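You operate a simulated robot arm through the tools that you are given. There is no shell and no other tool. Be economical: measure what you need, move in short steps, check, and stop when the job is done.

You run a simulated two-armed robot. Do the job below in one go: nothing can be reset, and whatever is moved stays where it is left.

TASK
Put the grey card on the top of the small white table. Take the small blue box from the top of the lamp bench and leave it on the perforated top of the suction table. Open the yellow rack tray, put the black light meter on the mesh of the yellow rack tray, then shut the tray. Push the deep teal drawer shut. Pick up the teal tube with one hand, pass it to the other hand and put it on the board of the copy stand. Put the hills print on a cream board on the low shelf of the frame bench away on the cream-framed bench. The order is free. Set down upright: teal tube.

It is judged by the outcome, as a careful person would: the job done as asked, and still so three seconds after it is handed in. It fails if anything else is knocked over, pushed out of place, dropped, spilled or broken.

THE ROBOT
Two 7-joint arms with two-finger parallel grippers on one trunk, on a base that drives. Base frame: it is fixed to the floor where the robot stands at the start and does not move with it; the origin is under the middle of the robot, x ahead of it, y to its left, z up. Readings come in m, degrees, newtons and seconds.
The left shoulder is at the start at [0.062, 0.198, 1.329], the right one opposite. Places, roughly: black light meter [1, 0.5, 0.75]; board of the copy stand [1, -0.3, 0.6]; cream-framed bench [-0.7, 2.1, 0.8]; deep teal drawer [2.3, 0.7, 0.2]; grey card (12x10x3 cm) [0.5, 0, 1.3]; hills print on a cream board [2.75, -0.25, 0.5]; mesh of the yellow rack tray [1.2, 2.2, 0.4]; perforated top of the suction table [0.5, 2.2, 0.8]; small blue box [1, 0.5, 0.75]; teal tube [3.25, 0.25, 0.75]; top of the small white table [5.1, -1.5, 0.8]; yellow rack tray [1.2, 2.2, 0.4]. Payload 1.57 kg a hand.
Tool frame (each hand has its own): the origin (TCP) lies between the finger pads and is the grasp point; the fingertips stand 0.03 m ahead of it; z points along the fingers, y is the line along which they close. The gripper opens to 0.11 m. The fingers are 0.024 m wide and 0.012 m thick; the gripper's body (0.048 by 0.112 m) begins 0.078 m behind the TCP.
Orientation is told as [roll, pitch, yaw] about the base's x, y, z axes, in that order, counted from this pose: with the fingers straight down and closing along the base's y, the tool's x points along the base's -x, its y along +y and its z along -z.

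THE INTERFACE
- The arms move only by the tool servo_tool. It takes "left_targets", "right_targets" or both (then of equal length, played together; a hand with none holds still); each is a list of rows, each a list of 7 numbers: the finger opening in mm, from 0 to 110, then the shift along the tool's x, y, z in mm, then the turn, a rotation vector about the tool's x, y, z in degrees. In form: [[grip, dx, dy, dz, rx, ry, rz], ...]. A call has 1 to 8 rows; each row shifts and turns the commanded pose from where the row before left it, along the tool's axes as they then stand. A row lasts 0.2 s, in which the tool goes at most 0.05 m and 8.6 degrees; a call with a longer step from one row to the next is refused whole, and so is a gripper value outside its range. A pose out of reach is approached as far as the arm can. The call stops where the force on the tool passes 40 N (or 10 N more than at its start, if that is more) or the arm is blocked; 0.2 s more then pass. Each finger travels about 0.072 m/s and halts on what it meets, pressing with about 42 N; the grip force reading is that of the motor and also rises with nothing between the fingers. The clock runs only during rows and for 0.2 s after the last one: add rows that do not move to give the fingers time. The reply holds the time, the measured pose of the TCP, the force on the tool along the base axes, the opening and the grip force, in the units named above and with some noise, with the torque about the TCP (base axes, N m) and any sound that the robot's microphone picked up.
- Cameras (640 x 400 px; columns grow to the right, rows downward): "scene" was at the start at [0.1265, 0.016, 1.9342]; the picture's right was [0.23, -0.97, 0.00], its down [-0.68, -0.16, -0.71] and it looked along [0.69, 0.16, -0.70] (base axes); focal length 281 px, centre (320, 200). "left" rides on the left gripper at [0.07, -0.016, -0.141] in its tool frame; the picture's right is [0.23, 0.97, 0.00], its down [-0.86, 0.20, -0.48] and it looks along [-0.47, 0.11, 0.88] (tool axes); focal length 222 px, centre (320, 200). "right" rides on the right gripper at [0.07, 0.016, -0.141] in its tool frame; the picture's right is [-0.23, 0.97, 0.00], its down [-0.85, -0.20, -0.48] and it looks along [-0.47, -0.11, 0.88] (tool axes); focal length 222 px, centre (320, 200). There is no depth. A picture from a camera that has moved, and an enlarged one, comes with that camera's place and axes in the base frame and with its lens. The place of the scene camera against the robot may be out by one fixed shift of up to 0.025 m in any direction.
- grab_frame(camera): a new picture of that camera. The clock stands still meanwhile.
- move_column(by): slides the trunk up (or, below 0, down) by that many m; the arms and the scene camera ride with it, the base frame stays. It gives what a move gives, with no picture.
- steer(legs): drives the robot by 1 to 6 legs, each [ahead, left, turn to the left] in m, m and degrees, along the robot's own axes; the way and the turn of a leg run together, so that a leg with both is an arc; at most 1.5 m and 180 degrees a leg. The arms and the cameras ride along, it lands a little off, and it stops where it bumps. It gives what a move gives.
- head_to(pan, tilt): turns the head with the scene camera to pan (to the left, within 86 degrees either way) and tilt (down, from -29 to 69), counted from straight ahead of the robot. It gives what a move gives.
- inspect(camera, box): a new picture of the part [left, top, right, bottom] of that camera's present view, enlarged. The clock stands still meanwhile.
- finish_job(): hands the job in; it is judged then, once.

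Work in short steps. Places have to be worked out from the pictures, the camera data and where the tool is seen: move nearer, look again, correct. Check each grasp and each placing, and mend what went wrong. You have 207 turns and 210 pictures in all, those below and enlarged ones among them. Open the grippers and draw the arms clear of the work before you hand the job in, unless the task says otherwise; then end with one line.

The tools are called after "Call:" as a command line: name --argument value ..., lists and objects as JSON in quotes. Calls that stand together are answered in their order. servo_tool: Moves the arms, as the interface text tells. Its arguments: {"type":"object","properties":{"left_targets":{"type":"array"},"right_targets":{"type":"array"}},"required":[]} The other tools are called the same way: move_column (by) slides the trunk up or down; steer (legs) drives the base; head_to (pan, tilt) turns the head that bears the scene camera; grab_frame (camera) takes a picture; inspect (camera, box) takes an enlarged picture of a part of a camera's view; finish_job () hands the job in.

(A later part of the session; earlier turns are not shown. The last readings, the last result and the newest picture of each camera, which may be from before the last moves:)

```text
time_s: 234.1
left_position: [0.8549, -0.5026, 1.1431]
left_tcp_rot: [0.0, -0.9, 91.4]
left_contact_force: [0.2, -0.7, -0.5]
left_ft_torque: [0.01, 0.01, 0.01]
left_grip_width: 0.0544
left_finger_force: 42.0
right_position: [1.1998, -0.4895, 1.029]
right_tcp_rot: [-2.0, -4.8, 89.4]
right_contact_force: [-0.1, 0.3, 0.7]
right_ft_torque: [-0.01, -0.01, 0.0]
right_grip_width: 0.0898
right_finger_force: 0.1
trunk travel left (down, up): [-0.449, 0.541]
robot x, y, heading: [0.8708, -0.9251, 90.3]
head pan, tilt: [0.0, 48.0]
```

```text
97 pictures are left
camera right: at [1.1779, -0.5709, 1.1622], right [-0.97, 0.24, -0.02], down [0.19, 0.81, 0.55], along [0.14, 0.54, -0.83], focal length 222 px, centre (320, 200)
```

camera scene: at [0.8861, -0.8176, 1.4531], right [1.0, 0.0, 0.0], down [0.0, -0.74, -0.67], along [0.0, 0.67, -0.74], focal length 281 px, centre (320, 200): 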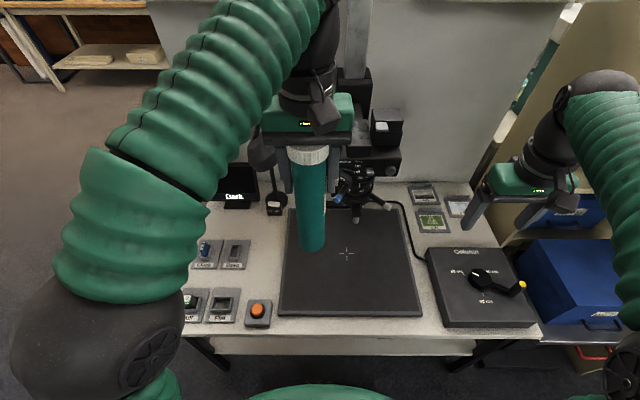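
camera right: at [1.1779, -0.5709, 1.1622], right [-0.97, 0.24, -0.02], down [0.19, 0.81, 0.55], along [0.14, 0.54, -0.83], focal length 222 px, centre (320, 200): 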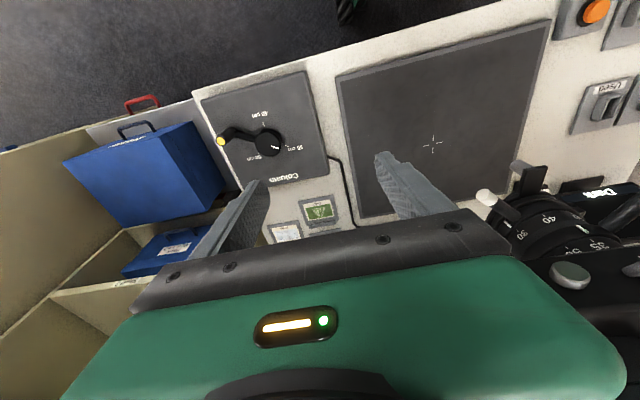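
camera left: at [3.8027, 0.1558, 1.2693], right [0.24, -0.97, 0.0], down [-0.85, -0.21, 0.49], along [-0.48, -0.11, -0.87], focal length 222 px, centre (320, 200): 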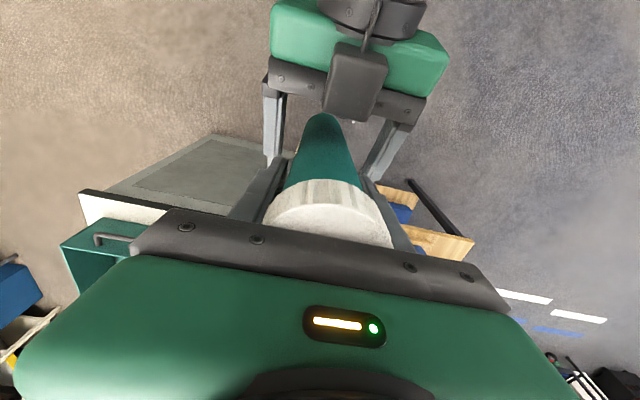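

Move the tube forward over the board to about [0.87, −0.42] and start lowering.

Call:
servo_tool --left_targets '[[35, -42, -8, 0, 0, 0, 0], [35, -42, -7, 0, 0, 0, 0], [35, 0, 0, 40, 0, 0, 0], [35, 0, 0, 40, 0, 0, 0], [35, 0, 0, 40, 0, 0, 0], [35, 0, 0, 0, 0, 0, 0]]'

Call:
move_column --by -0.18

Call:
grab_frame --camera "scene"

Call:
grab_frame --camera "left"

```text
time_s: 235.5
left_position: [0.8523, -0.4527, 1.0137]
left_tcp_rot: [-0.1, -0.9, 91.5]
left_contact_force: [0.0, 0.6, -0.5]
left_ft_torque: [0.01, 0.02, -0.01]
left_grip_width: 0.054
left_finger_force: 41.9
left hand out of reach, approached as far as the arm can: row 1, 2
right_position: [1.2005, -0.4904, 1.0289]
right_tcp_rot: [-2.0, -4.9, 89.4]
right_contact_force: [-0.5, 0.4, -0.8]
right_ft_torque: [0.0, 0.01, 0.01]
right_grip_width: 0.09
right_finger_force: 0.0
trunk travel left (down, up): [-0.449, 0.541]
robot x, y, heading: [0.8718, -0.9238, 90.1]
head pan, tilt: [0.0, 48.0]
```

```text
time_s: 237.5
left_position: [0.8535, -0.4536, 0.8341]
left_tcp_rot: [0.0, -0.9, 91.5]
left_contact_force: [-0.2, -0.2, -1.2]
left_ft_torque: [0.0, 0.02, 0.01]
left_grip_width: 0.0544
left_finger_force: 41.7
right_position: [1.1986, -0.4907, 0.8481]
right_tcp_rot: [-2.1, -4.8, 89.4]
right_contact_force: [0.5, 0.5, 0.0]
right_ft_torque: [-0.01, 0.03, 0.0]
right_grip_width: 0.09
right_finger_force: 0.1
trunk travel left (down, up): [-0.269, 0.721]
robot x, y, heading: [0.8748, -0.9237, 90.3]
head pan, tilt: [0.0, 48.0]
```

```text
96 pictures are left
camera scene: at [0.8859, -0.8178, 1.2731], right [1.0, 0.0, 0.0], down [0.0, -0.74, -0.67], along [0.0, 0.67, -0.74], focal length 281 px, centre (320, 200)
```

scene: 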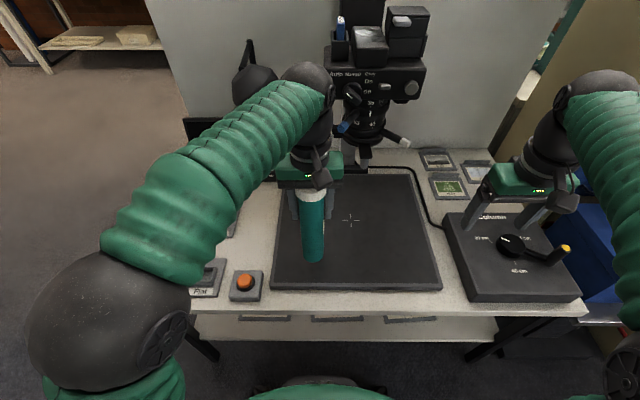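

```text
95 pictures are left
camera left: at [0.8723, -0.5231, 0.9754], right [-0.97, -0.25, 0.0], down [-0.22, 0.84, 0.49], along [-0.12, 0.48, -0.87], focal length 222 px, centre (320, 200)
```

left: 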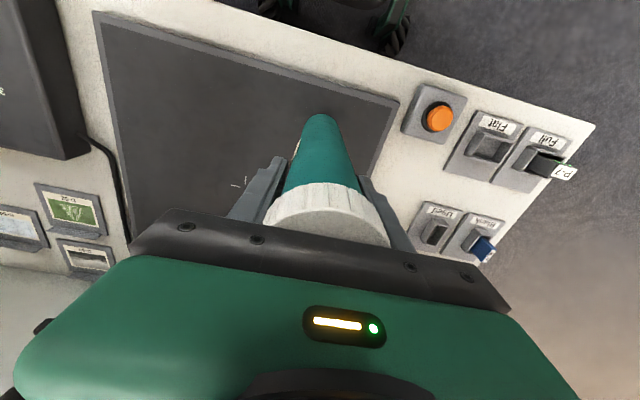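

The tube is over the board's front-left part, inside its edges. Lower slowly to contact.

Call:
servo_tool --left_targets '[[35, 0, 0, 15, 0, 0, 0], [35, 0, 0, 12, 0, 0, 0], [35, 0, 0, 8, 0, 0, 0], [35, 0, 0, 5, 0, 0, 0], [35, 0, 0, 0, 0, 0, 0]]'

Call:
grab_frame --camera "scene"

```text
time_s: 238.7
left_position: [0.8531, -0.4521, 0.7953]
left_tcp_rot: [0.0, -0.9, 91.5]
left_contact_force: [0.6, -0.3, -1.2]
left_ft_torque: [-0.01, 0.01, 0.0]
left_grip_width: 0.0543
left_finger_force: 42.4
right_position: [1.2002, -0.4899, 0.8474]
right_tcp_rot: [-2.0, -4.9, 89.3]
right_contact_force: [0.1, -0.1, -0.5]
right_ft_torque: [0.01, 0.02, 0.07]
right_grip_width: 0.0902
right_finger_force: 0.1
trunk travel left (down, up): [-0.269, 0.721]
robot x, y, heading: [0.8701, -0.9261, 90.3]
head pan, tilt: [0.0, 48.0]
```

```text
94 pictures are left
camera scene: at [0.8859, -0.8177, 1.273], right [1.0, 0.0, 0.0], down [0.0, -0.74, -0.67], along [0.0, 0.67, -0.74], focal length 281 px, centre (320, 200)
```

scene: 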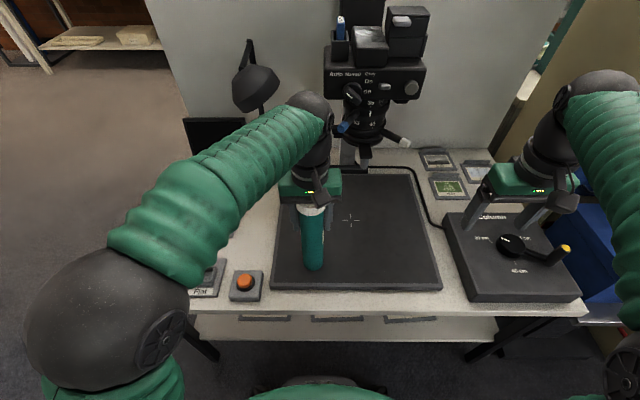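

Continue down in smaller steps until contact.

Call:
servo_tool --left_targets '[[35, 0, 0, 6, 0, 0, 0], [35, 0, 0, 5, 0, 0, 0], [35, 0, 0, 5, 0, 0, 0], [35, 0, 0, 4, 0, 0, 0], [35, 0, 0, 4, 0, 0, 0], [35, 0, 0, 4, 0, 0, 0]]'

```text
time_s: 239.5
left_position: [0.8532, -0.4514, 0.7871]
left_tcp_rot: [-0.4, -1.6, 91.7]
left_contact_force: [-1.0, -4.0, 24.6]
left_ft_torque: [-0.96, 0.25, 0.0]
left_grip_width: 0.0543
left_finger_force: 42.4
right_position: [1.1991, -0.4912, 0.8484]
right_tcp_rot: [-2.0, -4.8, 89.4]
right_contact_force: [0.0, 0.5, -0.3]
right_ft_torque: [0.01, -0.04, 0.01]
right_grip_width: 0.0902
right_finger_force: 0.0
trunk travel left (down, up): [-0.269, 0.721]
robot x, y, heading: [0.87, -0.9215, 90.1]
head pan, tilt: [0.0, 48.0]
stopped in row 4 (left hand): the force on the tool passed its limit at 45 N (the readings are from after the stop); the commanded pose is now the measured one
```

Contact. Ease 2 mm up and inspect that the tube is upright before release.

Call:
servo_tool --left_targets '[[35, 0, 0, -2, 0, 0, 0], [35, 0, 0, 0, 0, 0, 0]]'

Call:
inspect --camera "scene" --box '[240, 160, 440, 300]'

Call:
grab_frame --camera "right"

```text
time_s: 240.1
left_position: [0.8535, -0.4504, 0.7872]
left_tcp_rot: [-0.4, -1.7, 91.6]
left_contact_force: [-0.7, -1.5, 11.8]
left_ft_torque: [-0.11, -0.03, 0.02]
left_grip_width: 0.054
left_finger_force: 42.0
right_position: [1.1991, -0.4901, 0.8483]
right_tcp_rot: [-1.9, -4.8, 89.4]
right_contact_force: [-0.2, -0.6, -0.2]
right_ft_torque: [-0.01, -0.01, -0.01]
right_grip_width: 0.09
right_finger_force: 0.1
trunk travel left (down, up): [-0.269, 0.721]
robot x, y, heading: [0.8711, -0.9251, 90.1]
head pan, tilt: [0.0, 48.0]
```

```text
2.86 times, centred on (340, 230) of scene
camera zoom: at [0.8858, -0.8193, 1.2732], right [1.0, 0.0, 0.0], down [0.0, -0.74, -0.67], along [0.0, 0.67, -0.74], focal length 803 px, centre (263, 114)
```

zoom: 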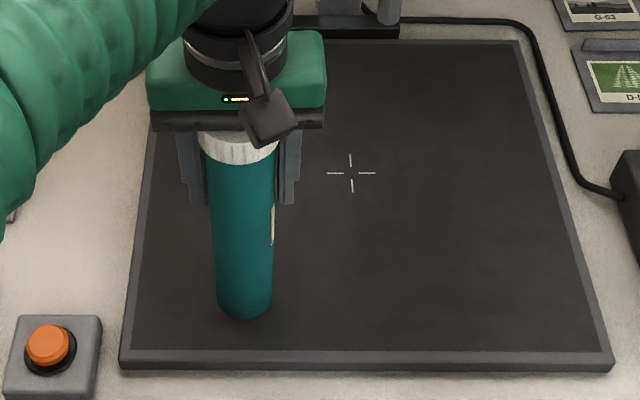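

```text
92 pictures are left
camera right: at [1.1776, -0.5715, 0.9824], right [-0.97, 0.24, -0.02], down [0.19, 0.81, 0.56], along [0.15, 0.54, -0.83], focal length 222 px, centre (320, 200)
```

right: 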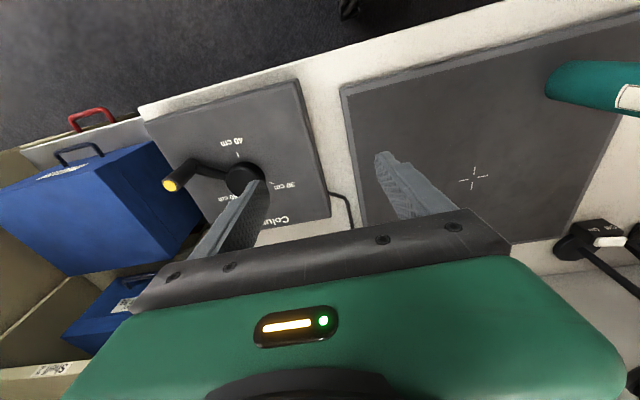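

Upright. Ease another 1 mm, open gently, then rise.

Call:
servo_tool --left_targets '[[35, 0, 0, -1, 0, 0, 0], [56, 0, 0, 0, 0, 0, 0], [62, 0, 0, 0, 0, 0, 0], [75, 0, 0, 0, 0, 0, 0], [95, 0, 0, 0, 0, 0, 0], [110, 0, 0, 0, 0, 0, 0], [110, 0, 0, 0, 0, 0, 0]]'

Call:
inspect --camera "scene" --box '[240, 160, 440, 300]'

Call:
servo_tool --left_targets '[[110, 0, 0, -30, 0, 0, 0], [110, 0, 0, -40, 0, 0, 0], [110, 0, 0, -45, 0, 0, 0], [110, 0, 0, -45, 0, 0, 0], [110, 0, 0, -45, 0, 0, 0]]'

Call:
grab_frame --camera "scene"

```text
time_s: 241.7
left_position: [0.8526, -0.4505, 0.7864]
left_tcp_rot: [-0.4, -1.4, 91.6]
left_contact_force: [-0.7, -0.5, -0.2]
left_ft_torque: [0.03, 0.0, 0.01]
left_grip_width: 0.11
left_finger_force: 0.1
right_position: [1.2, -0.4899, 0.8483]
right_tcp_rot: [-1.9, -4.9, 89.4]
right_contact_force: [0.4, 0.2, 0.6]
right_ft_torque: [0.0, -0.02, 0.02]
right_grip_width: 0.0902
right_finger_force: 0.1
trunk travel left (down, up): [-0.269, 0.721]
robot x, y, heading: [0.8736, -0.9263, 90.2]
head pan, tilt: [0.0, 48.0]
```

```text
2.86 times, centred on (340, 230) of scene
camera zoom: at [0.8858, -0.8176, 1.2731], right [1.0, 0.0, 0.0], down [0.0, -0.74, -0.67], along [0.0, 0.67, -0.74], focal length 803 px, centre (263, 114)
```

zoom: 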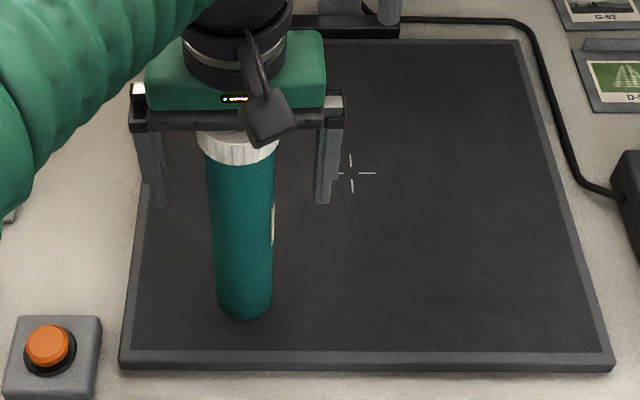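

```text
time_s: 242.9
left_position: [0.8522, -0.4575, 0.9574]
left_tcp_rot: [-0.3, -1.5, 91.6]
left_contact_force: [0.6, -0.6, 0.6]
left_ft_torque: [0.01, -0.01, 0.0]
left_grip_width: 0.1101
left_finger_force: 0.1
left hand out of reach, approached as far as the arm can: row 5
right_position: [1.2003, -0.4906, 0.8486]
right_tcp_rot: [-2.0, -4.7, 89.4]
right_contact_force: [0.3, 0.1, -0.4]
right_ft_torque: [0.0, 0.06, -0.01]
right_grip_width: 0.09
right_finger_force: 0.0
trunk travel left (down, up): [-0.269, 0.721]
robot x, y, heading: [0.8686, -0.9265, 90.2]
head pan, tilt: [0.0, 48.0]
```

```text
90 pictures are left
camera scene: at [0.8859, -0.8178, 1.2731], right [1.0, 0.0, 0.0], down [0.0, -0.74, -0.67], along [0.0, 0.67, -0.74], focal length 281 px, centre (320, 200)
```

scene: 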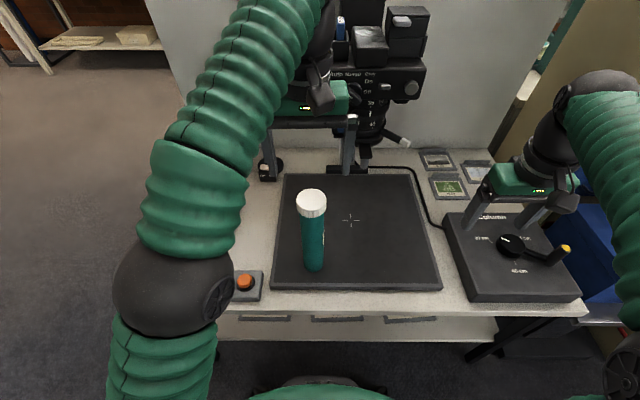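

The teal tube stands on the board. Back straight out, raise the trunk, turn to heading 0 and drive along the lane toward the frame bench.

Call:
steer --legs '[[-0.15, 0, 0]]'

Call:
move_column --by 0.4

Call:
move_column --by 0.16

Call:
steer --legs '[[0, 0, -90], [1.3, 0.03, 0], [0.45, 0, 0]]'

Call:
head_to --pan 70 --tilt 45

Call:
grab_frame --camera "scene"

```text
time_s: 244.3
left_position: [0.8542, -0.6085, 0.9579]
left_tcp_rot: [-0.4, -1.7, 91.6]
left_contact_force: [0.0, 0.7, 0.4]
left_ft_torque: [0.05, 0.0, -0.02]
left_grip_width: 0.1102
left_finger_force: 0.0
right_position: [1.2017, -0.6417, 0.8485]
right_tcp_rot: [-2.0, -5.0, 89.5]
right_contact_force: [0.8, -0.3, -0.6]
right_ft_torque: [0.07, -0.02, 0.0]
right_grip_width: 0.0901
right_finger_force: 0.0
trunk travel left (down, up): [-0.269, 0.721]
robot x, y, heading: [0.8742, -1.0772, 90.5]
head pan, tilt: [0.0, 48.0]
```

```text
time_s: 248.1
left_position: [0.8541, -0.6085, 1.3585]
left_tcp_rot: [-0.4, -1.7, 91.6]
left_contact_force: [0.4, 0.3, 0.2]
left_ft_torque: [-0.01, 0.01, -0.02]
left_grip_width: 0.1101
left_finger_force: 0.0
right_position: [1.2023, -0.6417, 1.2485]
right_tcp_rot: [-2.0, -4.8, 89.5]
right_contact_force: [-0.6, -1.1, -0.9]
right_ft_torque: [-0.02, 0.0, 0.0]
right_grip_width: 0.0901
right_finger_force: 0.1
trunk travel left (down, up): [-0.669, 0.321]
robot x, y, heading: [0.8725, -1.078, 90.3]
head pan, tilt: [0.0, 48.0]
```

```text
time_s: 249.9
left_position: [0.8541, -0.6076, 1.5181]
left_tcp_rot: [-0.4, -1.7, 91.5]
left_contact_force: [0.7, -0.6, -0.2]
left_ft_torque: [-0.01, 0.01, 0.02]
left_grip_width: 0.11
left_finger_force: 0.1
right_position: [1.201, -0.6425, 1.4083]
right_tcp_rot: [-1.9, -4.8, 89.4]
right_contact_force: [-0.2, -0.5, -0.7]
right_ft_torque: [0.0, 0.0, 0.0]
right_grip_width: 0.0901
right_finger_force: 0.1
trunk travel left (down, up): [-0.829, 0.161]
robot x, y, heading: [0.8727, -1.0784, 90.2]
head pan, tilt: [0.0, 48.0]
```

```text
time_s: 262.4
left_position: [3.0406, -1.0226, 1.5205]
left_tcp_rot: [-0.3, -1.9, 1.4]
left_contact_force: [-0.3, 0.4, -0.2]
left_ft_torque: [-0.01, 0.01, 0.04]
left_grip_width: 0.11
left_finger_force: 0.2
right_position: [3.0059, -1.3709, 1.4089]
right_tcp_rot: [-2.0, -4.9, -0.7]
right_contact_force: [-0.2, 0.3, 0.7]
right_ft_torque: [-0.05, 0.0, -0.03]
right_grip_width: 0.0899
right_finger_force: 0.0
trunk travel left (down, up): [-0.829, 0.161]
robot x, y, heading: [2.5734, -1.0421, 0.1]
head pan, tilt: [0.0, 48.0]
```

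```text
time_s: 263.8
left_position: [3.0419, -1.0224, 1.5196]
left_tcp_rot: [-0.4, -1.9, 1.5]
left_contact_force: [0.4, -0.6, 1.2]
left_ft_torque: [0.0, -0.02, -0.01]
left_grip_width: 0.11
left_finger_force: 0.1
right_position: [3.0075, -1.3698, 1.4101]
right_tcp_rot: [-2.0, -4.9, -0.7]
right_contact_force: [0.7, -0.3, 0.8]
right_ft_torque: [0.01, 0.02, 0.0]
right_grip_width: 0.09
right_finger_force: 0.0
trunk travel left (down, up): [-0.829, 0.161]
robot x, y, heading: [2.5728, -1.042, 0.2]
head pan, tilt: [70.0, 45.0]
```

```text
89 pictures are left
camera scene: at [2.6485, -0.9682, 1.8374], right [0.94, -0.34, 0.0], down [-0.24, -0.66, -0.71], along [0.24, 0.67, -0.71], focal length 281 px, centre (320, 200)
```

scene: 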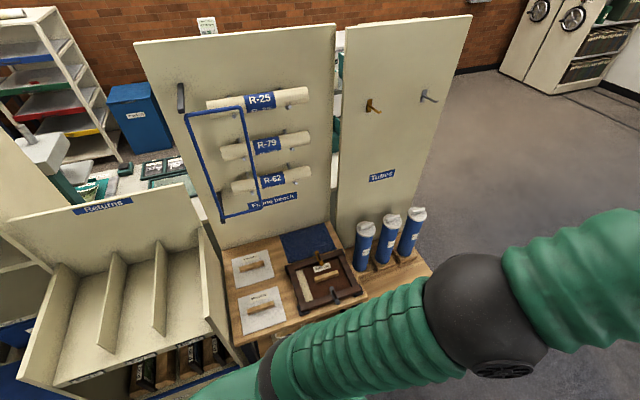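

Turn to face the frame bench, then lower the trunk to see the low shelf.

Call:
steer --legs '[[0.1, -0.1, 90]]'

Call:
move_column --by -0.4

Call:
head_to --pan 0 --tilt 45

Call:
grab_frame --camera "scene"

```text
time_s: 268.0
left_position: [2.6922, -0.5723, 1.519]
left_tcp_rot: [-0.3, -1.8, 90.6]
left_contact_force: [-0.8, -0.1, 0.1]
left_ft_torque: [-0.01, 0.02, 0.02]
left_grip_width: 0.1097
left_finger_force: 0.1
right_position: [3.0392, -0.6121, 1.41]
right_tcp_rot: [-2.1, -5.0, 88.4]
right_contact_force: [0.6, 0.0, 1.0]
right_ft_torque: [-0.02, 0.0, -0.01]
right_grip_width: 0.0902
right_finger_force: 0.0
trunk travel left (down, up): [-0.829, 0.161]
robot x, y, heading: [2.7017, -1.0386, 89.1]
head pan, tilt: [70.0, 45.0]
```

```text
time_s: 271.8
left_position: [2.6913, -0.573, 1.1198]
left_tcp_rot: [-0.4, -1.8, 90.6]
left_contact_force: [-0.3, -0.4, 0.7]
left_ft_torque: [-0.01, 0.0, -0.02]
left_grip_width: 0.1101
left_finger_force: 0.1
right_position: [3.0374, -0.6136, 1.0094]
right_tcp_rot: [-2.0, -4.9, 88.4]
right_contact_force: [-0.3, 0.6, -0.7]
right_ft_torque: [0.01, 0.05, 0.0]
right_grip_width: 0.09
right_finger_force: 0.1
trunk travel left (down, up): [-0.429, 0.561]
robot x, y, heading: [2.7071, -1.042, 89.6]
head pan, tilt: [70.0, 45.0]
```

```text
time_s: 273.2
left_position: [2.6915, -0.5734, 1.12]
left_tcp_rot: [-0.3, -1.7, 90.6]
left_contact_force: [1.0, -0.9, -0.9]
left_ft_torque: [0.05, 0.03, 0.02]
left_grip_width: 0.1102
left_finger_force: 0.0
right_position: [3.0377, -0.6123, 1.0103]
right_tcp_rot: [-2.0, -4.9, 88.4]
right_contact_force: [-1.5, 0.0, 0.5]
right_ft_torque: [0.01, 0.0, 0.01]
right_grip_width: 0.0901
right_finger_force: 0.1
trunk travel left (down, up): [-0.429, 0.561]
robot x, y, heading: [2.7058, -1.041, 89.3]
head pan, tilt: [0.0, 45.0]
```

```text
88 pictures are left
camera scene: at [2.7192, -0.9295, 1.4372], right [1.0, -0.01, 0.0], down [-0.01, -0.71, -0.71], along [0.01, 0.71, -0.71], focal length 281 px, centre (320, 200)
```

scene: 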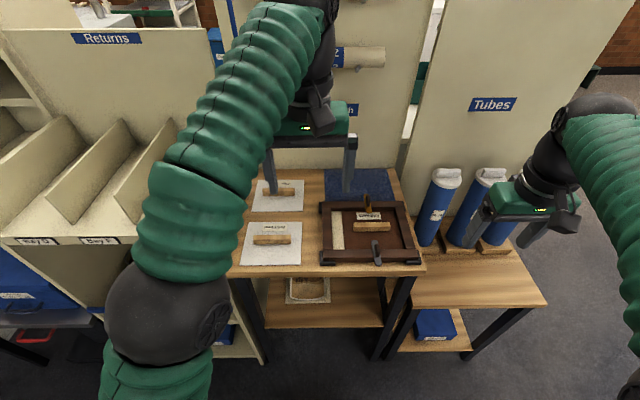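

The print is visible on the low shelf under the bench top. Lower further and enlarge.

Call:
move_column --by -0.15

Call:
inspect --camera "scene" --box '[230, 220, 440, 380]'

```text
time_s: 275.0
left_position: [2.6912, -0.5736, 0.97]
left_tcp_rot: [-0.5, -1.8, 90.5]
left_contact_force: [-0.4, 0.3, -0.2]
left_ft_torque: [-0.03, 0.03, -0.01]
left_grip_width: 0.11
left_finger_force: 0.0
right_position: [3.0382, -0.6137, 0.8597]
right_tcp_rot: [-2.0, -4.9, 88.3]
right_contact_force: [-0.6, 0.5, 0.5]
right_ft_torque: [-0.03, 0.01, -0.02]
right_grip_width: 0.0903
right_finger_force: 0.1
trunk travel left (down, up): [-0.279, 0.711]
robot x, y, heading: [2.7033, -1.0376, 89.5]
head pan, tilt: [0.0, 45.0]
```

```text
2.50 times, centred on (335, 300) of scene
camera zoom: at [2.719, -0.93, 1.2873], right [1.0, -0.01, 0.0], down [-0.01, -0.71, -0.71], along [0.01, 0.71, -0.71], focal length 703 px, centre (282, -50)
```

zoom: 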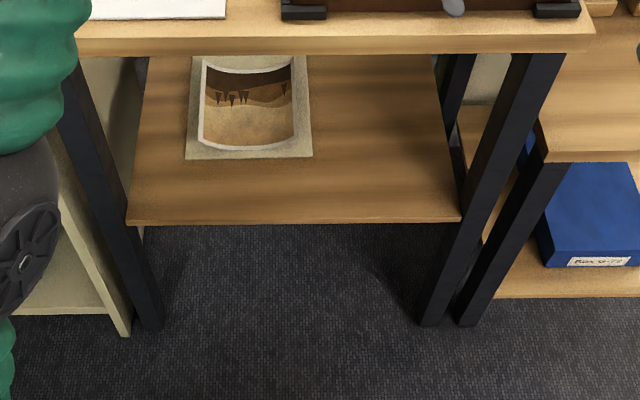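

The print looks curled on its cream board with raised left/right edges. Back off 0.25 m, pitch the left hand forward and lower to look into the shelf.

Call:
steer --legs '[[-0.27, 0.0, 0]]'

Call:
servo_tool --left_targets '[[60, 0, 0, 0, 0, -8.5, 0], [60, 0, 0, 0, 0, -8.5, 0], [60, 0, 0, 0, 0, -8.5, 0], [60, 0, 0, 0, 0, -8.5, 0], [60, 0, 0, 0, 0, -8.5, 0], [60, 0, 0, 0, 0, -8.5, 0], [60, 0, 0, 0, 0, -8.5, 0], [60, 0, 0, 0, 0, -8.5, 0]]'

Call:
move_column --by -0.2

Call:
grab_frame --camera "left"

Call:
grab_frame --camera "scene"

```text
time_s: 276.9
left_position: [2.6868, -0.8424, 0.9703]
left_tcp_rot: [-0.4, -2.0, 90.8]
left_contact_force: [0.9, -0.5, -0.8]
left_ft_torque: [0.06, -0.01, -0.02]
left_grip_width: 0.1099
left_finger_force: 0.1
right_position: [3.0352, -0.8812, 0.861]
right_tcp_rot: [-1.8, -5.1, 88.7]
right_contact_force: [0.4, 0.3, 1.1]
right_ft_torque: [0.03, 0.02, 0.01]
right_grip_width: 0.0899
right_finger_force: 0.2
trunk travel left (down, up): [-0.279, 0.711]
robot x, y, heading: [2.7012, -1.3089, 89.5]
head pan, tilt: [0.0, 45.0]
```

```text
time_s: 278.5
left_position: [2.6041, -0.8126, 0.9705]
left_tcp_rot: [-6.9, -59.5, 107.0]
left_contact_force: [0.6, 0.0, -1.0]
left_ft_torque: [0.04, -0.01, 0.03]
left_grip_width: 0.0601
left_finger_force: 0.0
right_position: [3.0328, -0.8809, 0.8596]
right_tcp_rot: [-2.1, -4.9, 88.7]
right_contact_force: [-0.6, 0.2, -0.2]
right_ft_torque: [-0.06, 0.01, 0.0]
right_grip_width: 0.0901
right_finger_force: 0.1
trunk travel left (down, up): [-0.279, 0.711]
robot x, y, heading: [2.6977, -1.3073, 89.6]
head pan, tilt: [0.0, 45.0]
stopped in row 8 (left hand): the arm was blocked; the commanded pose is now the measured one
```

```text
time_s: 280.7
left_position: [2.6067, -0.813, 0.7711]
left_tcp_rot: [-6.5, -59.5, 106.6]
left_contact_force: [-0.7, -0.5, 0.1]
left_ft_torque: [0.02, 0.0, -0.01]
left_grip_width: 0.0601
left_finger_force: 0.0
right_position: [3.0335, -0.8805, 0.6597]
right_tcp_rot: [-2.0, -5.0, 88.7]
right_contact_force: [0.8, -0.9, 0.4]
right_ft_torque: [-0.01, 0.01, 0.01]
right_grip_width: 0.0898
right_finger_force: 0.0
trunk travel left (down, up): [-0.079, 0.911]
robot x, y, heading: [2.7039, -1.3036, 89.8]
head pan, tilt: [0.0, 45.0]
```

```text
86 pictures are left
camera left: at [2.6519, -0.9623, 0.7834], right [-0.92, -0.29, -0.25], down [-0.25, -0.03, 0.97], along [-0.29, 0.96, -0.05], focal length 222 px, centre (320, 200)
```

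left: 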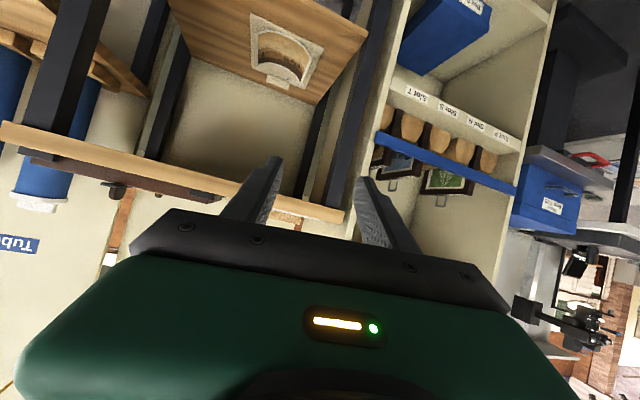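

```text
85 pictures are left
camera scene: at [2.7151, -1.198, 1.087], right [1.0, -0.01, 0.0], down [-0.01, -0.71, -0.71], along [0.01, 0.71, -0.71], focal length 281 px, centre (320, 200)
```

scene: 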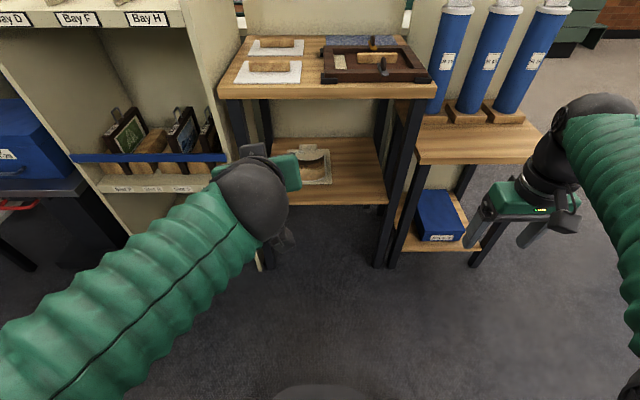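

Enlarge the print from this low view.

Call:
inspect --camera "left" --box '[230, 0, 350, 110]'

Call:
inspect --camera "scene" --box '[240, 120, 400, 220]'

```text
3.64 times, centred on (290, 55) of left
camera zoom: at [2.6519, -0.9623, 0.7834], right [-0.92, -0.29, -0.25], down [-0.25, -0.03, 0.97], along [-0.29, 0.96, -0.05], focal length 808 px, centre (429, 727)
```

zoom: 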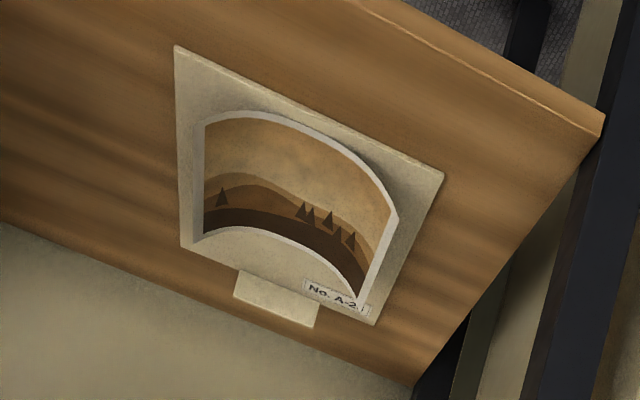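

```text
4.00 times, centred on (320, 170) of scene
camera zoom: at [2.7151, -1.198, 1.087], right [1.0, -0.01, 0.0], down [-0.01, -0.71, -0.71], along [0.01, 0.71, -0.71], focal length 1124 px, centre (320, 320)
```

zoom: 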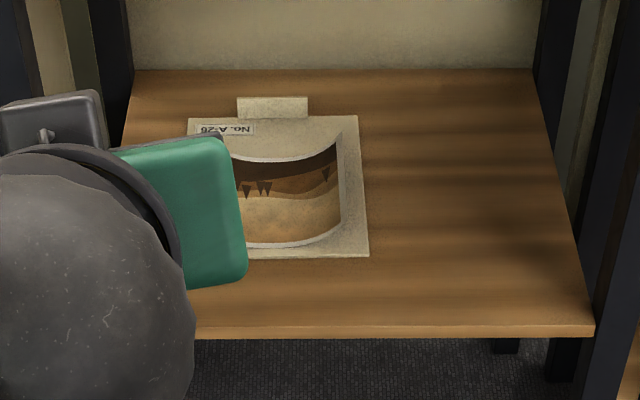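

I'll pinch the raised right-hand curl edge (x≈2.74) with the right hand from the front. First fold the left hand back to pointing down.

Call:
servo_tool --left_targets '[[60, 0, 0, 0, 7.3, 0, 4.3], [60, 0, 0, 0, 7.3, 0, 4.3], [60, 0, 0, 0, 0, 8.5, 0], [60, 0, 0, 0, 0, 8.5, 0], [60, 0, 0, 0, 0, 8.5, 0], [60, 0, 0, 0, 0, 8.5, 0], [60, 0, 0, 0, 0, 8.5, 0], [60, 0, 0, 0, 0, 8.5, 0]]' --right_targets '[[60, 0, 30, 0, 0, -8.5, 0], [60, 0, 30, 0, 0, -8.5, 0], [60, 0, 30, 0, 0, -8.5, 0], [60, 0, 30, 0, 0, -8.5, 0], [60, 0, 30, 0, 0, -8.5, 0], [60, 0, 30, 0, 0, -8.5, 0], [60, 0, 0, 0, 0, -8.5, 0], [60, 0, 0, 0, 0, -4, 0]]'

Call:
servo_tool --left_targets '[[60, 30, 35, 0, 0, 0, 0], [60, 30, 35, 0, 0, 0, 0], [60, 30, 35, 0, 0, 0, 0], [60, 20, 35, 0, 0, 0, 0], [60, 0, 30, 0, 0, 0, 0]]'

Call:
grab_frame --camera "scene"

Call:
grab_frame --camera "right"

```text
time_s: 282.5
left_position: [2.6038, -0.796, 0.7554]
left_tcp_rot: [-3.3, -9.6, 84.4]
left_contact_force: [0.5, -0.2, -0.5]
left_ft_torque: [0.03, 0.0, 0.04]
left_grip_width: 0.06
left_finger_force: 0.0
left hand out of reach, approached as far as the arm can: row 1, 2
right_position: [2.8632, -0.8334, 0.6067]
right_tcp_rot: [-7.1, -62.1, 93.1]
right_contact_force: [-0.4, 0.9, -0.2]
right_ft_torque: [-0.01, 0.03, 0.01]
right_grip_width: 0.0599
right_finger_force: 0.1
right hand out of reach, approached as far as the arm can: row 4, 5, 6, 7, 8
trunk travel left (down, up): [-0.079, 0.911]
robot x, y, heading: [2.6967, -1.3103, 89.5]
head pan, tilt: [0.0, 45.0]
```

```text
time_s: 283.7
left_position: [2.4241, -0.8852, 0.7265]
left_tcp_rot: [-3.3, -9.9, 84.5]
left_contact_force: [-0.8, 0.1, -0.2]
left_ft_torque: [0.01, 0.01, 0.05]
left_grip_width: 0.06
left_finger_force: 0.1
right_position: [2.8618, -0.8337, 0.6081]
right_tcp_rot: [-7.2, -62.0, 93.1]
right_contact_force: [0.2, -0.4, 0.0]
right_ft_torque: [-0.01, -0.02, -0.01]
right_grip_width: 0.0601
right_finger_force: 0.1
trunk travel left (down, up): [-0.079, 0.911]
robot x, y, heading: [2.6986, -1.3075, 89.2]
head pan, tilt: [0.0, 45.0]
```

```text
82 pictures are left
camera scene: at [2.7137, -1.1981, 1.0873], right [1.0, -0.01, 0.0], down [-0.01, -0.71, -0.71], along [0.01, 0.71, -0.71], focal length 281 px, centre (320, 200)
```

scene: 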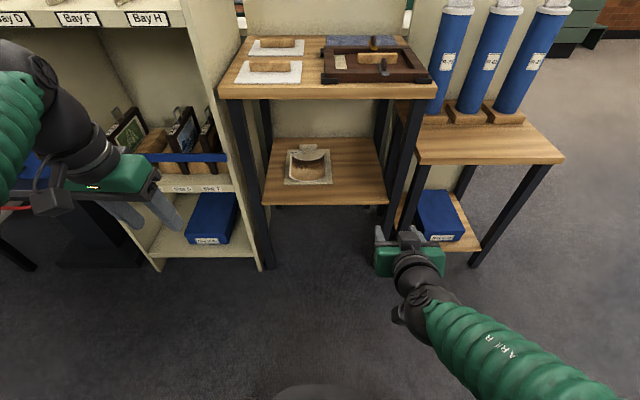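

```text
81 pictures are left
camera right: at [2.8374, -0.9903, 0.6103], right [-0.98, 0.16, 0.14], down [0.14, -0.03, 0.99], along [0.16, 0.99, 0.01], focal length 222 px, centre (320, 200)
```

right: 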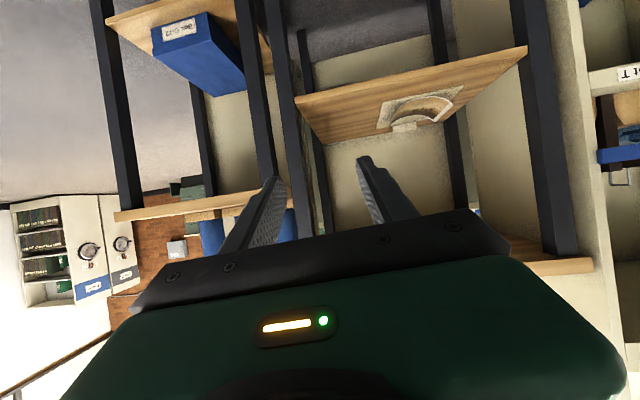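

Now a low view from the right; enlarge the print for its shape and tab.

Call:
inspect --camera "right" --box '[350, 60, 500, 150]'

Call:
inspect --camera "scene" --box '[260, 130, 360, 200]'

```text
4.27 times, centred on (425, 105) of right
camera zoom: at [2.8374, -0.9903, 0.6103], right [-0.98, 0.16, 0.14], down [0.14, -0.03, 0.99], along [0.16, 0.99, 0.01], focal length 948 px, centre (-128, 605)
```

zoom: 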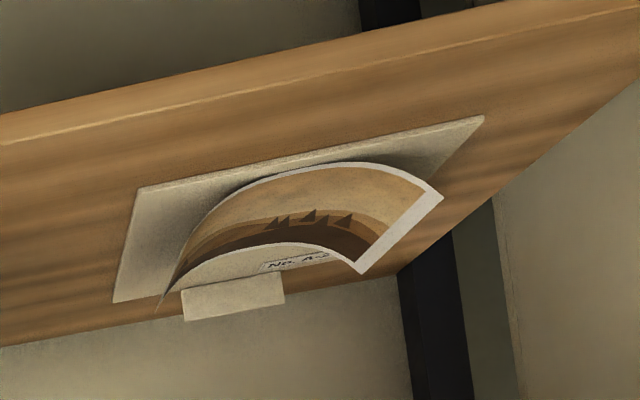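

```text
5.71 times, centred on (310, 165) of scene
camera zoom: at [2.7137, -1.1981, 1.0873], right [1.0, -0.01, 0.0], down [-0.01, -0.71, -0.71], along [0.01, 0.71, -0.71], focal length 1606 px, centre (377, 400)
```

zoom: 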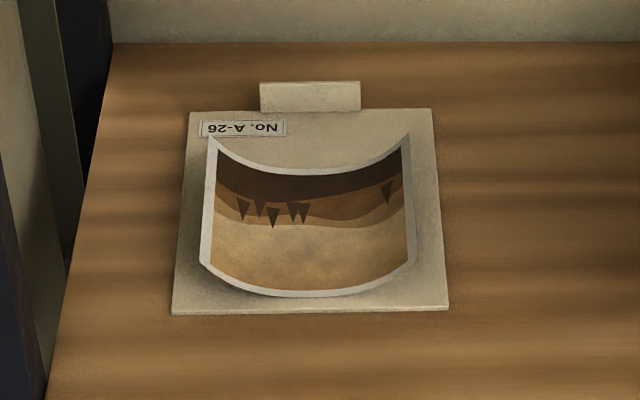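

Triangulating from both hands: board top z≈0.417, near edge y≈−0.464, right edge x≈2.749, curl rim at x≈2.727, rim top z≈0.447. Lower the trunk fully-ish, and move up closer with the right hand.

Call:
move_column --by -0.07

Call:
steer --legs '[[0.2, 0.06, 0]]'

Call:
servo_tool --right_targets '[[60, 12, 20, -7, 0, 0, 0], [60, 12, 20, -7, 0, 0, 0], [60, 12, 15, -7, 0, 0, 0], [60, 0, 0, 0, 0, 0, 0]]'

Call:
grab_frame --camera "right"

Call:
grab_frame --camera "scene"

```text
time_s: 284.8
left_position: [2.4247, -0.885, 0.6553]
left_tcp_rot: [-3.3, -9.8, 84.4]
left_contact_force: [-0.6, -0.1, -0.1]
left_ft_torque: [-0.01, 0.01, 0.0]
left_grip_width: 0.0602
left_finger_force: 0.0
right_position: [2.8632, -0.8343, 0.5377]
right_tcp_rot: [-7.1, -62.0, 93.0]
right_contact_force: [0.5, 0.1, -0.3]
right_ft_torque: [0.04, -0.01, -0.01]
right_grip_width: 0.0599
right_finger_force: 0.1
trunk travel left (down, up): [-0.009, 0.981]
robot x, y, heading: [2.7007, -1.305, 89.6]
head pan, tilt: [0.0, 45.0]
```

```text
time_s: 286.4
left_position: [2.3653, -0.6871, 0.6569]
left_tcp_rot: [-3.3, -9.8, 84.6]
left_contact_force: [-0.9, 0.6, -0.2]
left_ft_torque: [-0.02, 0.0, 0.01]
left_grip_width: 0.0599
left_finger_force: 0.0
right_position: [2.8036, -0.6348, 0.5371]
right_tcp_rot: [-7.1, -62.0, 93.0]
right_contact_force: [0.0, -1.4, -0.8]
right_ft_torque: [-0.01, 0.0, -0.02]
right_grip_width: 0.0599
right_finger_force: 0.0
trunk travel left (down, up): [-0.009, 0.981]
robot x, y, heading: [2.6371, -1.1091, 89.6]
head pan, tilt: [0.0, 45.0]
```

```text
time_s: 287.4
left_position: [2.3648, -0.6863, 0.6565]
left_tcp_rot: [-3.3, -9.6, 84.7]
left_contact_force: [1.0, 0.2, -0.4]
left_ft_torque: [0.01, 0.02, -0.02]
left_grip_width: 0.0599
left_finger_force: 0.0
right_position: [2.7457, -0.6541, 0.5212]
right_tcp_rot: [-7.0, -61.9, 92.4]
right_contact_force: [-0.8, 1.0, 0.3]
right_ft_torque: [0.03, 0.02, 0.01]
right_grip_width: 0.06
right_finger_force: 0.0
right hand out of reach, approached as far as the arm can: row 1, 2, 3
trunk travel left (down, up): [-0.009, 0.981]
robot x, y, heading: [2.6377, -1.1104, 89.6]
head pan, tilt: [0.0, 45.0]
```

```text
78 pictures are left
camera right: at [2.7184, -0.8112, 0.5242], right [-0.97, 0.17, 0.14], down [0.14, -0.03, 0.99], along [0.17, 0.98, 0.01], focal length 222 px, centre (320, 200)
```

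right: 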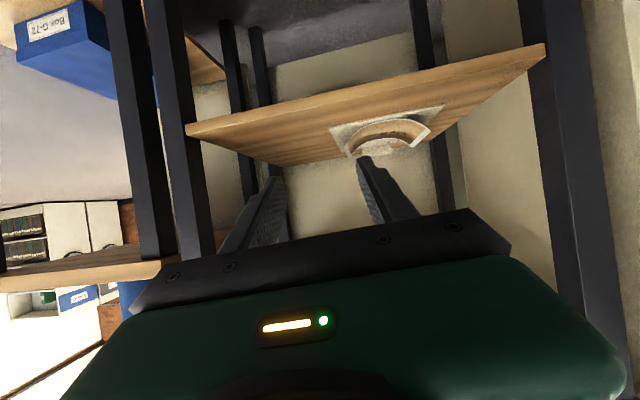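

```text
77 pictures are left
camera scene: at [2.6548, -0.9994, 1.0175], right [1.0, -0.01, 0.0], down [-0.01, -0.71, -0.71], along [0.01, 0.71, -0.71], focal length 281 px, centre (320, 200)
```

scene: 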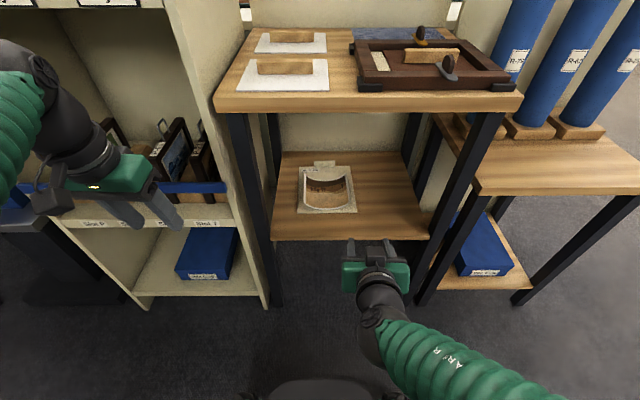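

Extend forward and down toward the shelf height, still short of the board, and look.

Call:
servo_tool --right_targets '[[60, 15, 9, 36, 0, 0, 0], [60, 15, 9, 36, 0, 0, 0], [60, 0, 0, 0, 0, 0, 0]]'

Call:
inspect --camera "right" --box '[220, 60, 500, 235]'

```text
time_s: 288.2
left_position: [2.365, -0.6884, 0.6566]
left_tcp_rot: [-3.3, -9.7, 84.6]
left_contact_force: [-0.5, 0.1, 0.0]
left_ft_torque: [-0.02, -0.04, -0.01]
left_grip_width: 0.0601
left_finger_force: 0.1
right_position: [2.7305, -0.6049, 0.4598]
right_tcp_rot: [-7.1, -62.0, 93.2]
right_contact_force: [0.0, -0.5, -0.6]
right_ft_torque: [0.0, 0.01, 0.0]
right_grip_width: 0.0597
right_finger_force: 0.1
trunk travel left (down, up): [-0.009, 0.981]
robot x, y, heading: [2.6442, -1.1079, 89.7]
head pan, tilt: [0.0, 45.0]
```

```text
2.29 times, centred on (360, 148) of right
camera zoom: at [2.7057, -0.7617, 0.4624], right [-0.98, 0.16, 0.14], down [0.14, -0.03, 0.99], along [0.16, 0.99, 0.01], focal length 508 px, centre (229, 320)
```

zoom: 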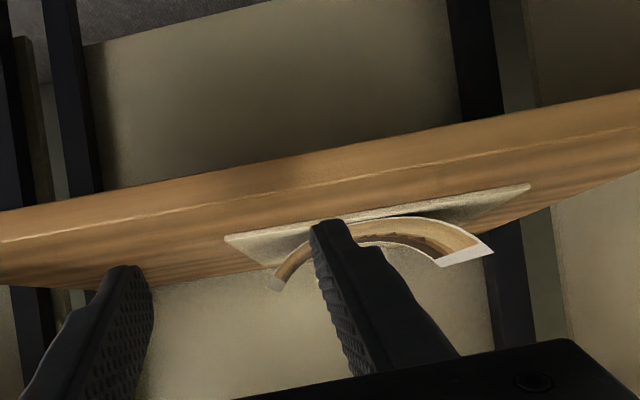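

Rim near corner is at x≈2.727, z≈0.446, aligned with the fingers. Pull the left hand back a little, then advance the base 0.14 m.

Call:
servo_tool --left_targets '[[60, 30, 0, -15, 0, 0, 0], [60, 30, 0, -15, 0, 0, 0], [60, 30, 0, -15, 0, 0, 0]]' --right_targets '[[44, 13, 3, 7, 0, 0, 0], [44, 0, 0, 0, 0, 0, 0], [44, 0, 0, 0, 0, 0, 0]]'

Call:
steer --legs '[[0.13, 0.0, 0]]'

Call:
inspect --camera "right" --box '[180, 60, 500, 260]'

Call:
grab_frame --camera "scene"

```text
time_s: 289.0
left_position: [2.3532, -0.7828, 0.6844]
left_tcp_rot: [-3.2, -9.7, 84.6]
left_contact_force: [0.0, 0.4, -0.2]
left_ft_torque: [-0.02, 0.01, -0.02]
left_grip_width: 0.0601
left_finger_force: 0.0
right_position: [2.7298, -0.6054, 0.4439]
right_tcp_rot: [-7.2, -62.0, 93.2]
right_contact_force: [0.1, 0.7, -0.4]
right_ft_torque: [-0.02, 0.02, 0.01]
right_grip_width: 0.044
right_finger_force: 0.1
trunk travel left (down, up): [-0.009, 0.981]
robot x, y, heading: [2.6395, -1.1111, 89.3]
head pan, tilt: [0.0, 45.0]
```

```text
time_s: 290.3
left_position: [2.3549, -0.653, 0.6842]
left_tcp_rot: [-3.3, -9.7, 84.7]
left_contact_force: [0.6, 0.0, 0.1]
left_ft_torque: [0.01, -0.03, 0.0]
left_grip_width: 0.0596
left_finger_force: 0.1
right_position: [2.7298, -0.4757, 0.4444]
right_tcp_rot: [-7.2, -61.9, 93.2]
right_contact_force: [0.4, -0.2, 0.3]
right_ft_torque: [-0.04, 0.01, 0.03]
right_grip_width: 0.0439
right_finger_force: 0.0
trunk travel left (down, up): [-0.009, 0.981]
robot x, y, heading: [2.6442, -0.9752, 89.8]
head pan, tilt: [0.0, 45.0]
```

```text
2.00 times, centred on (340, 160) of right
camera zoom: at [2.7045, -0.6309, 0.447], right [-0.98, 0.16, 0.14], down [0.14, -0.03, 0.99], along [0.16, 0.99, 0.01], focal length 444 px, centre (280, 280)
```

zoom: 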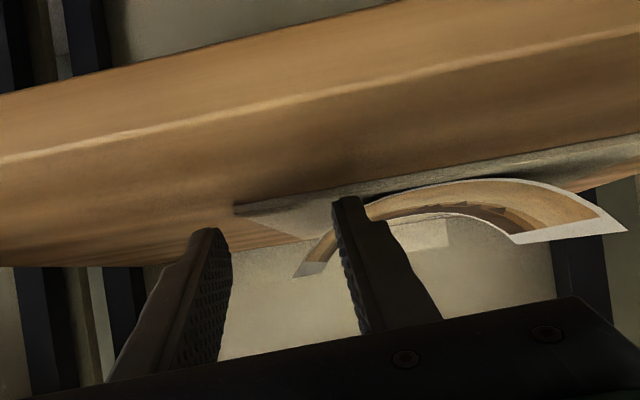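

```text
74 pictures are left
camera scene: at [2.6555, -0.8689, 1.0173], right [1.0, -0.01, 0.0], down [0.0, -0.71, -0.71], along [0.01, 0.71, -0.71], focal length 281 px, centre (320, 200)
```

scene: 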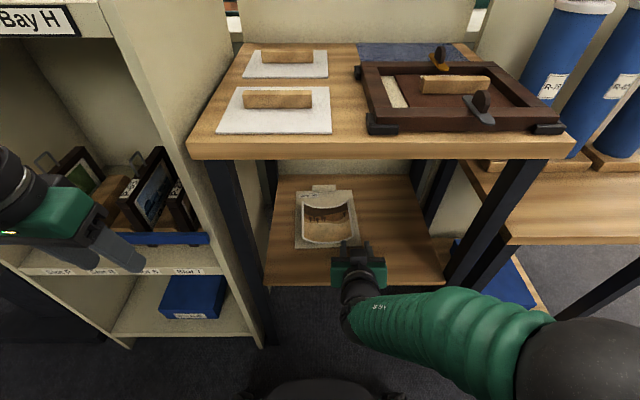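

Advance 7 cm so the fingers straddle the rim, checking force.

Call:
servo_tool --right_targets '[[44, -14, 2, 26, 0, 0, 0], [44, -14, 2, 26, 0, 0, 0], [44, 0, 0, 0, 0, 0, 0]]'

Call:
inspect --camera "right" --box '[180, 60, 500, 260]'

Call:
inspect --camera "scene" --box '[280, 170, 400, 290]'

```text
time_s: 291.1
left_position: [2.3535, -0.6529, 0.6844]
left_tcp_rot: [-3.2, -9.8, 84.6]
left_contact_force: [-0.1, 0.6, 0.0]
left_ft_torque: [-0.02, -0.04, 0.0]
left_grip_width: 0.0598
left_finger_force: 0.0
right_position: [2.7292, -0.414, 0.4447]
right_tcp_rot: [-7.1, -62.2, 93.2]
right_contact_force: [1.3, -1.6, 6.8]
right_ft_torque: [0.1, 0.14, 0.04]
right_grip_width: 0.0431
right_finger_force: 0.0
trunk travel left (down, up): [-0.009, 0.981]
robot x, y, heading: [2.6455, -0.9744, 89.6]
head pan, tilt: [0.0, 45.0]
```

```text
2.00 times, centred on (340, 160) of right
camera zoom: at [2.7037, -0.5714, 0.4471], right [-0.98, 0.16, 0.14], down [0.14, -0.03, 0.99], along [0.16, 0.99, 0.01], focal length 444 px, centre (280, 280)
```

zoom: 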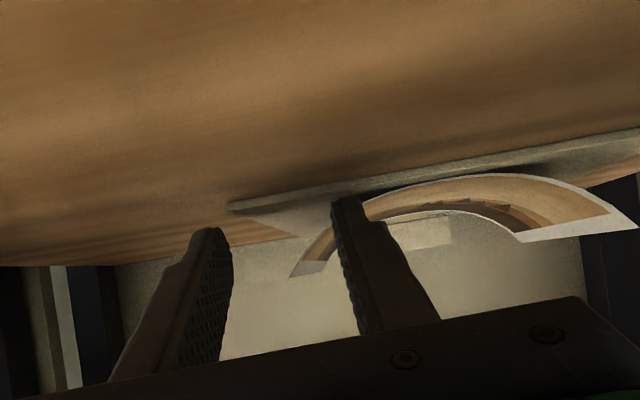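

```text
3.33 times, centred on (340, 230) of scene
camera zoom: at [2.6554, -0.8697, 1.0175], right [1.0, -0.01, 0.0], down [0.0, -0.71, -0.71], along [0.01, 0.71, -0.71], focal length 937 px, centre (253, 100)
```

zoom: 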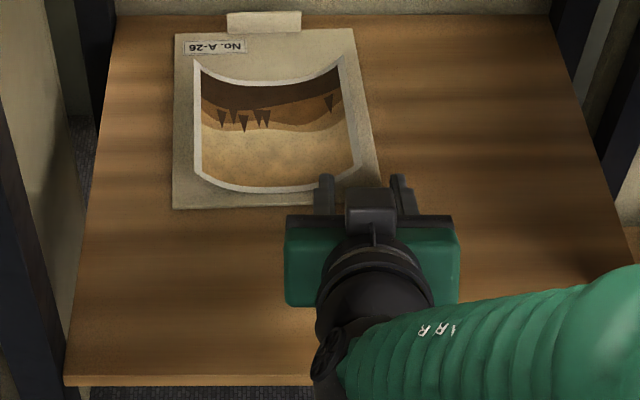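

The fingertip caught the sheet and slid the board back ~5 cm. Back off, roll the hand to match the leaning rim, raise ~8 mm, and re-enter.

Call:
servo_tool --right_targets '[[44, 14, 0, -26, 0, 0, 0], [36, -7, 0, -4, 0, 0, 7], [36, 0, 0, 0, 0, 0, 6], [36, 0, 0, 0, 0, 0, 0]]'

Call:
inspect --camera "right" --box '[180, 60, 500, 260]'

```text
time_s: 292.1
left_position: [2.3536, -0.6512, 0.6844]
left_tcp_rot: [-3.3, -9.8, 84.6]
left_contact_force: [0.6, 0.4, 0.9]
left_ft_torque: [-0.07, 0.01, 0.0]
left_grip_width: 0.0601
left_finger_force: 0.1
right_position: [2.7281, -0.4448, 0.4515]
right_tcp_rot: [17.0, -60.8, 65.9]
right_contact_force: [0.3, -0.6, -0.7]
right_ft_torque: [0.01, -0.01, 0.01]
right_grip_width: 0.0362
right_finger_force: 0.1
trunk travel left (down, up): [-0.009, 0.981]
robot x, y, heading: [2.6402, -0.9793, 89.7]
head pan, tilt: [0.0, 45.0]
```

```text
2.00 times, centred on (340, 160) of right
camera zoom: at [2.6867, -0.5974, 0.4585], right [-0.91, 0.26, 0.34], down [0.33, -0.07, 0.94], along [0.27, 0.96, -0.02], focal length 444 px, centre (280, 280)
```

zoom: 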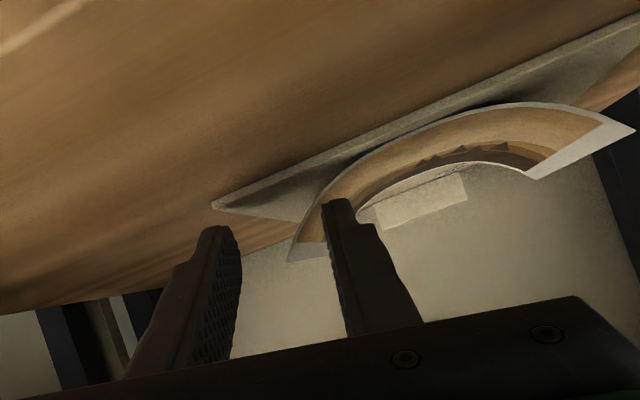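

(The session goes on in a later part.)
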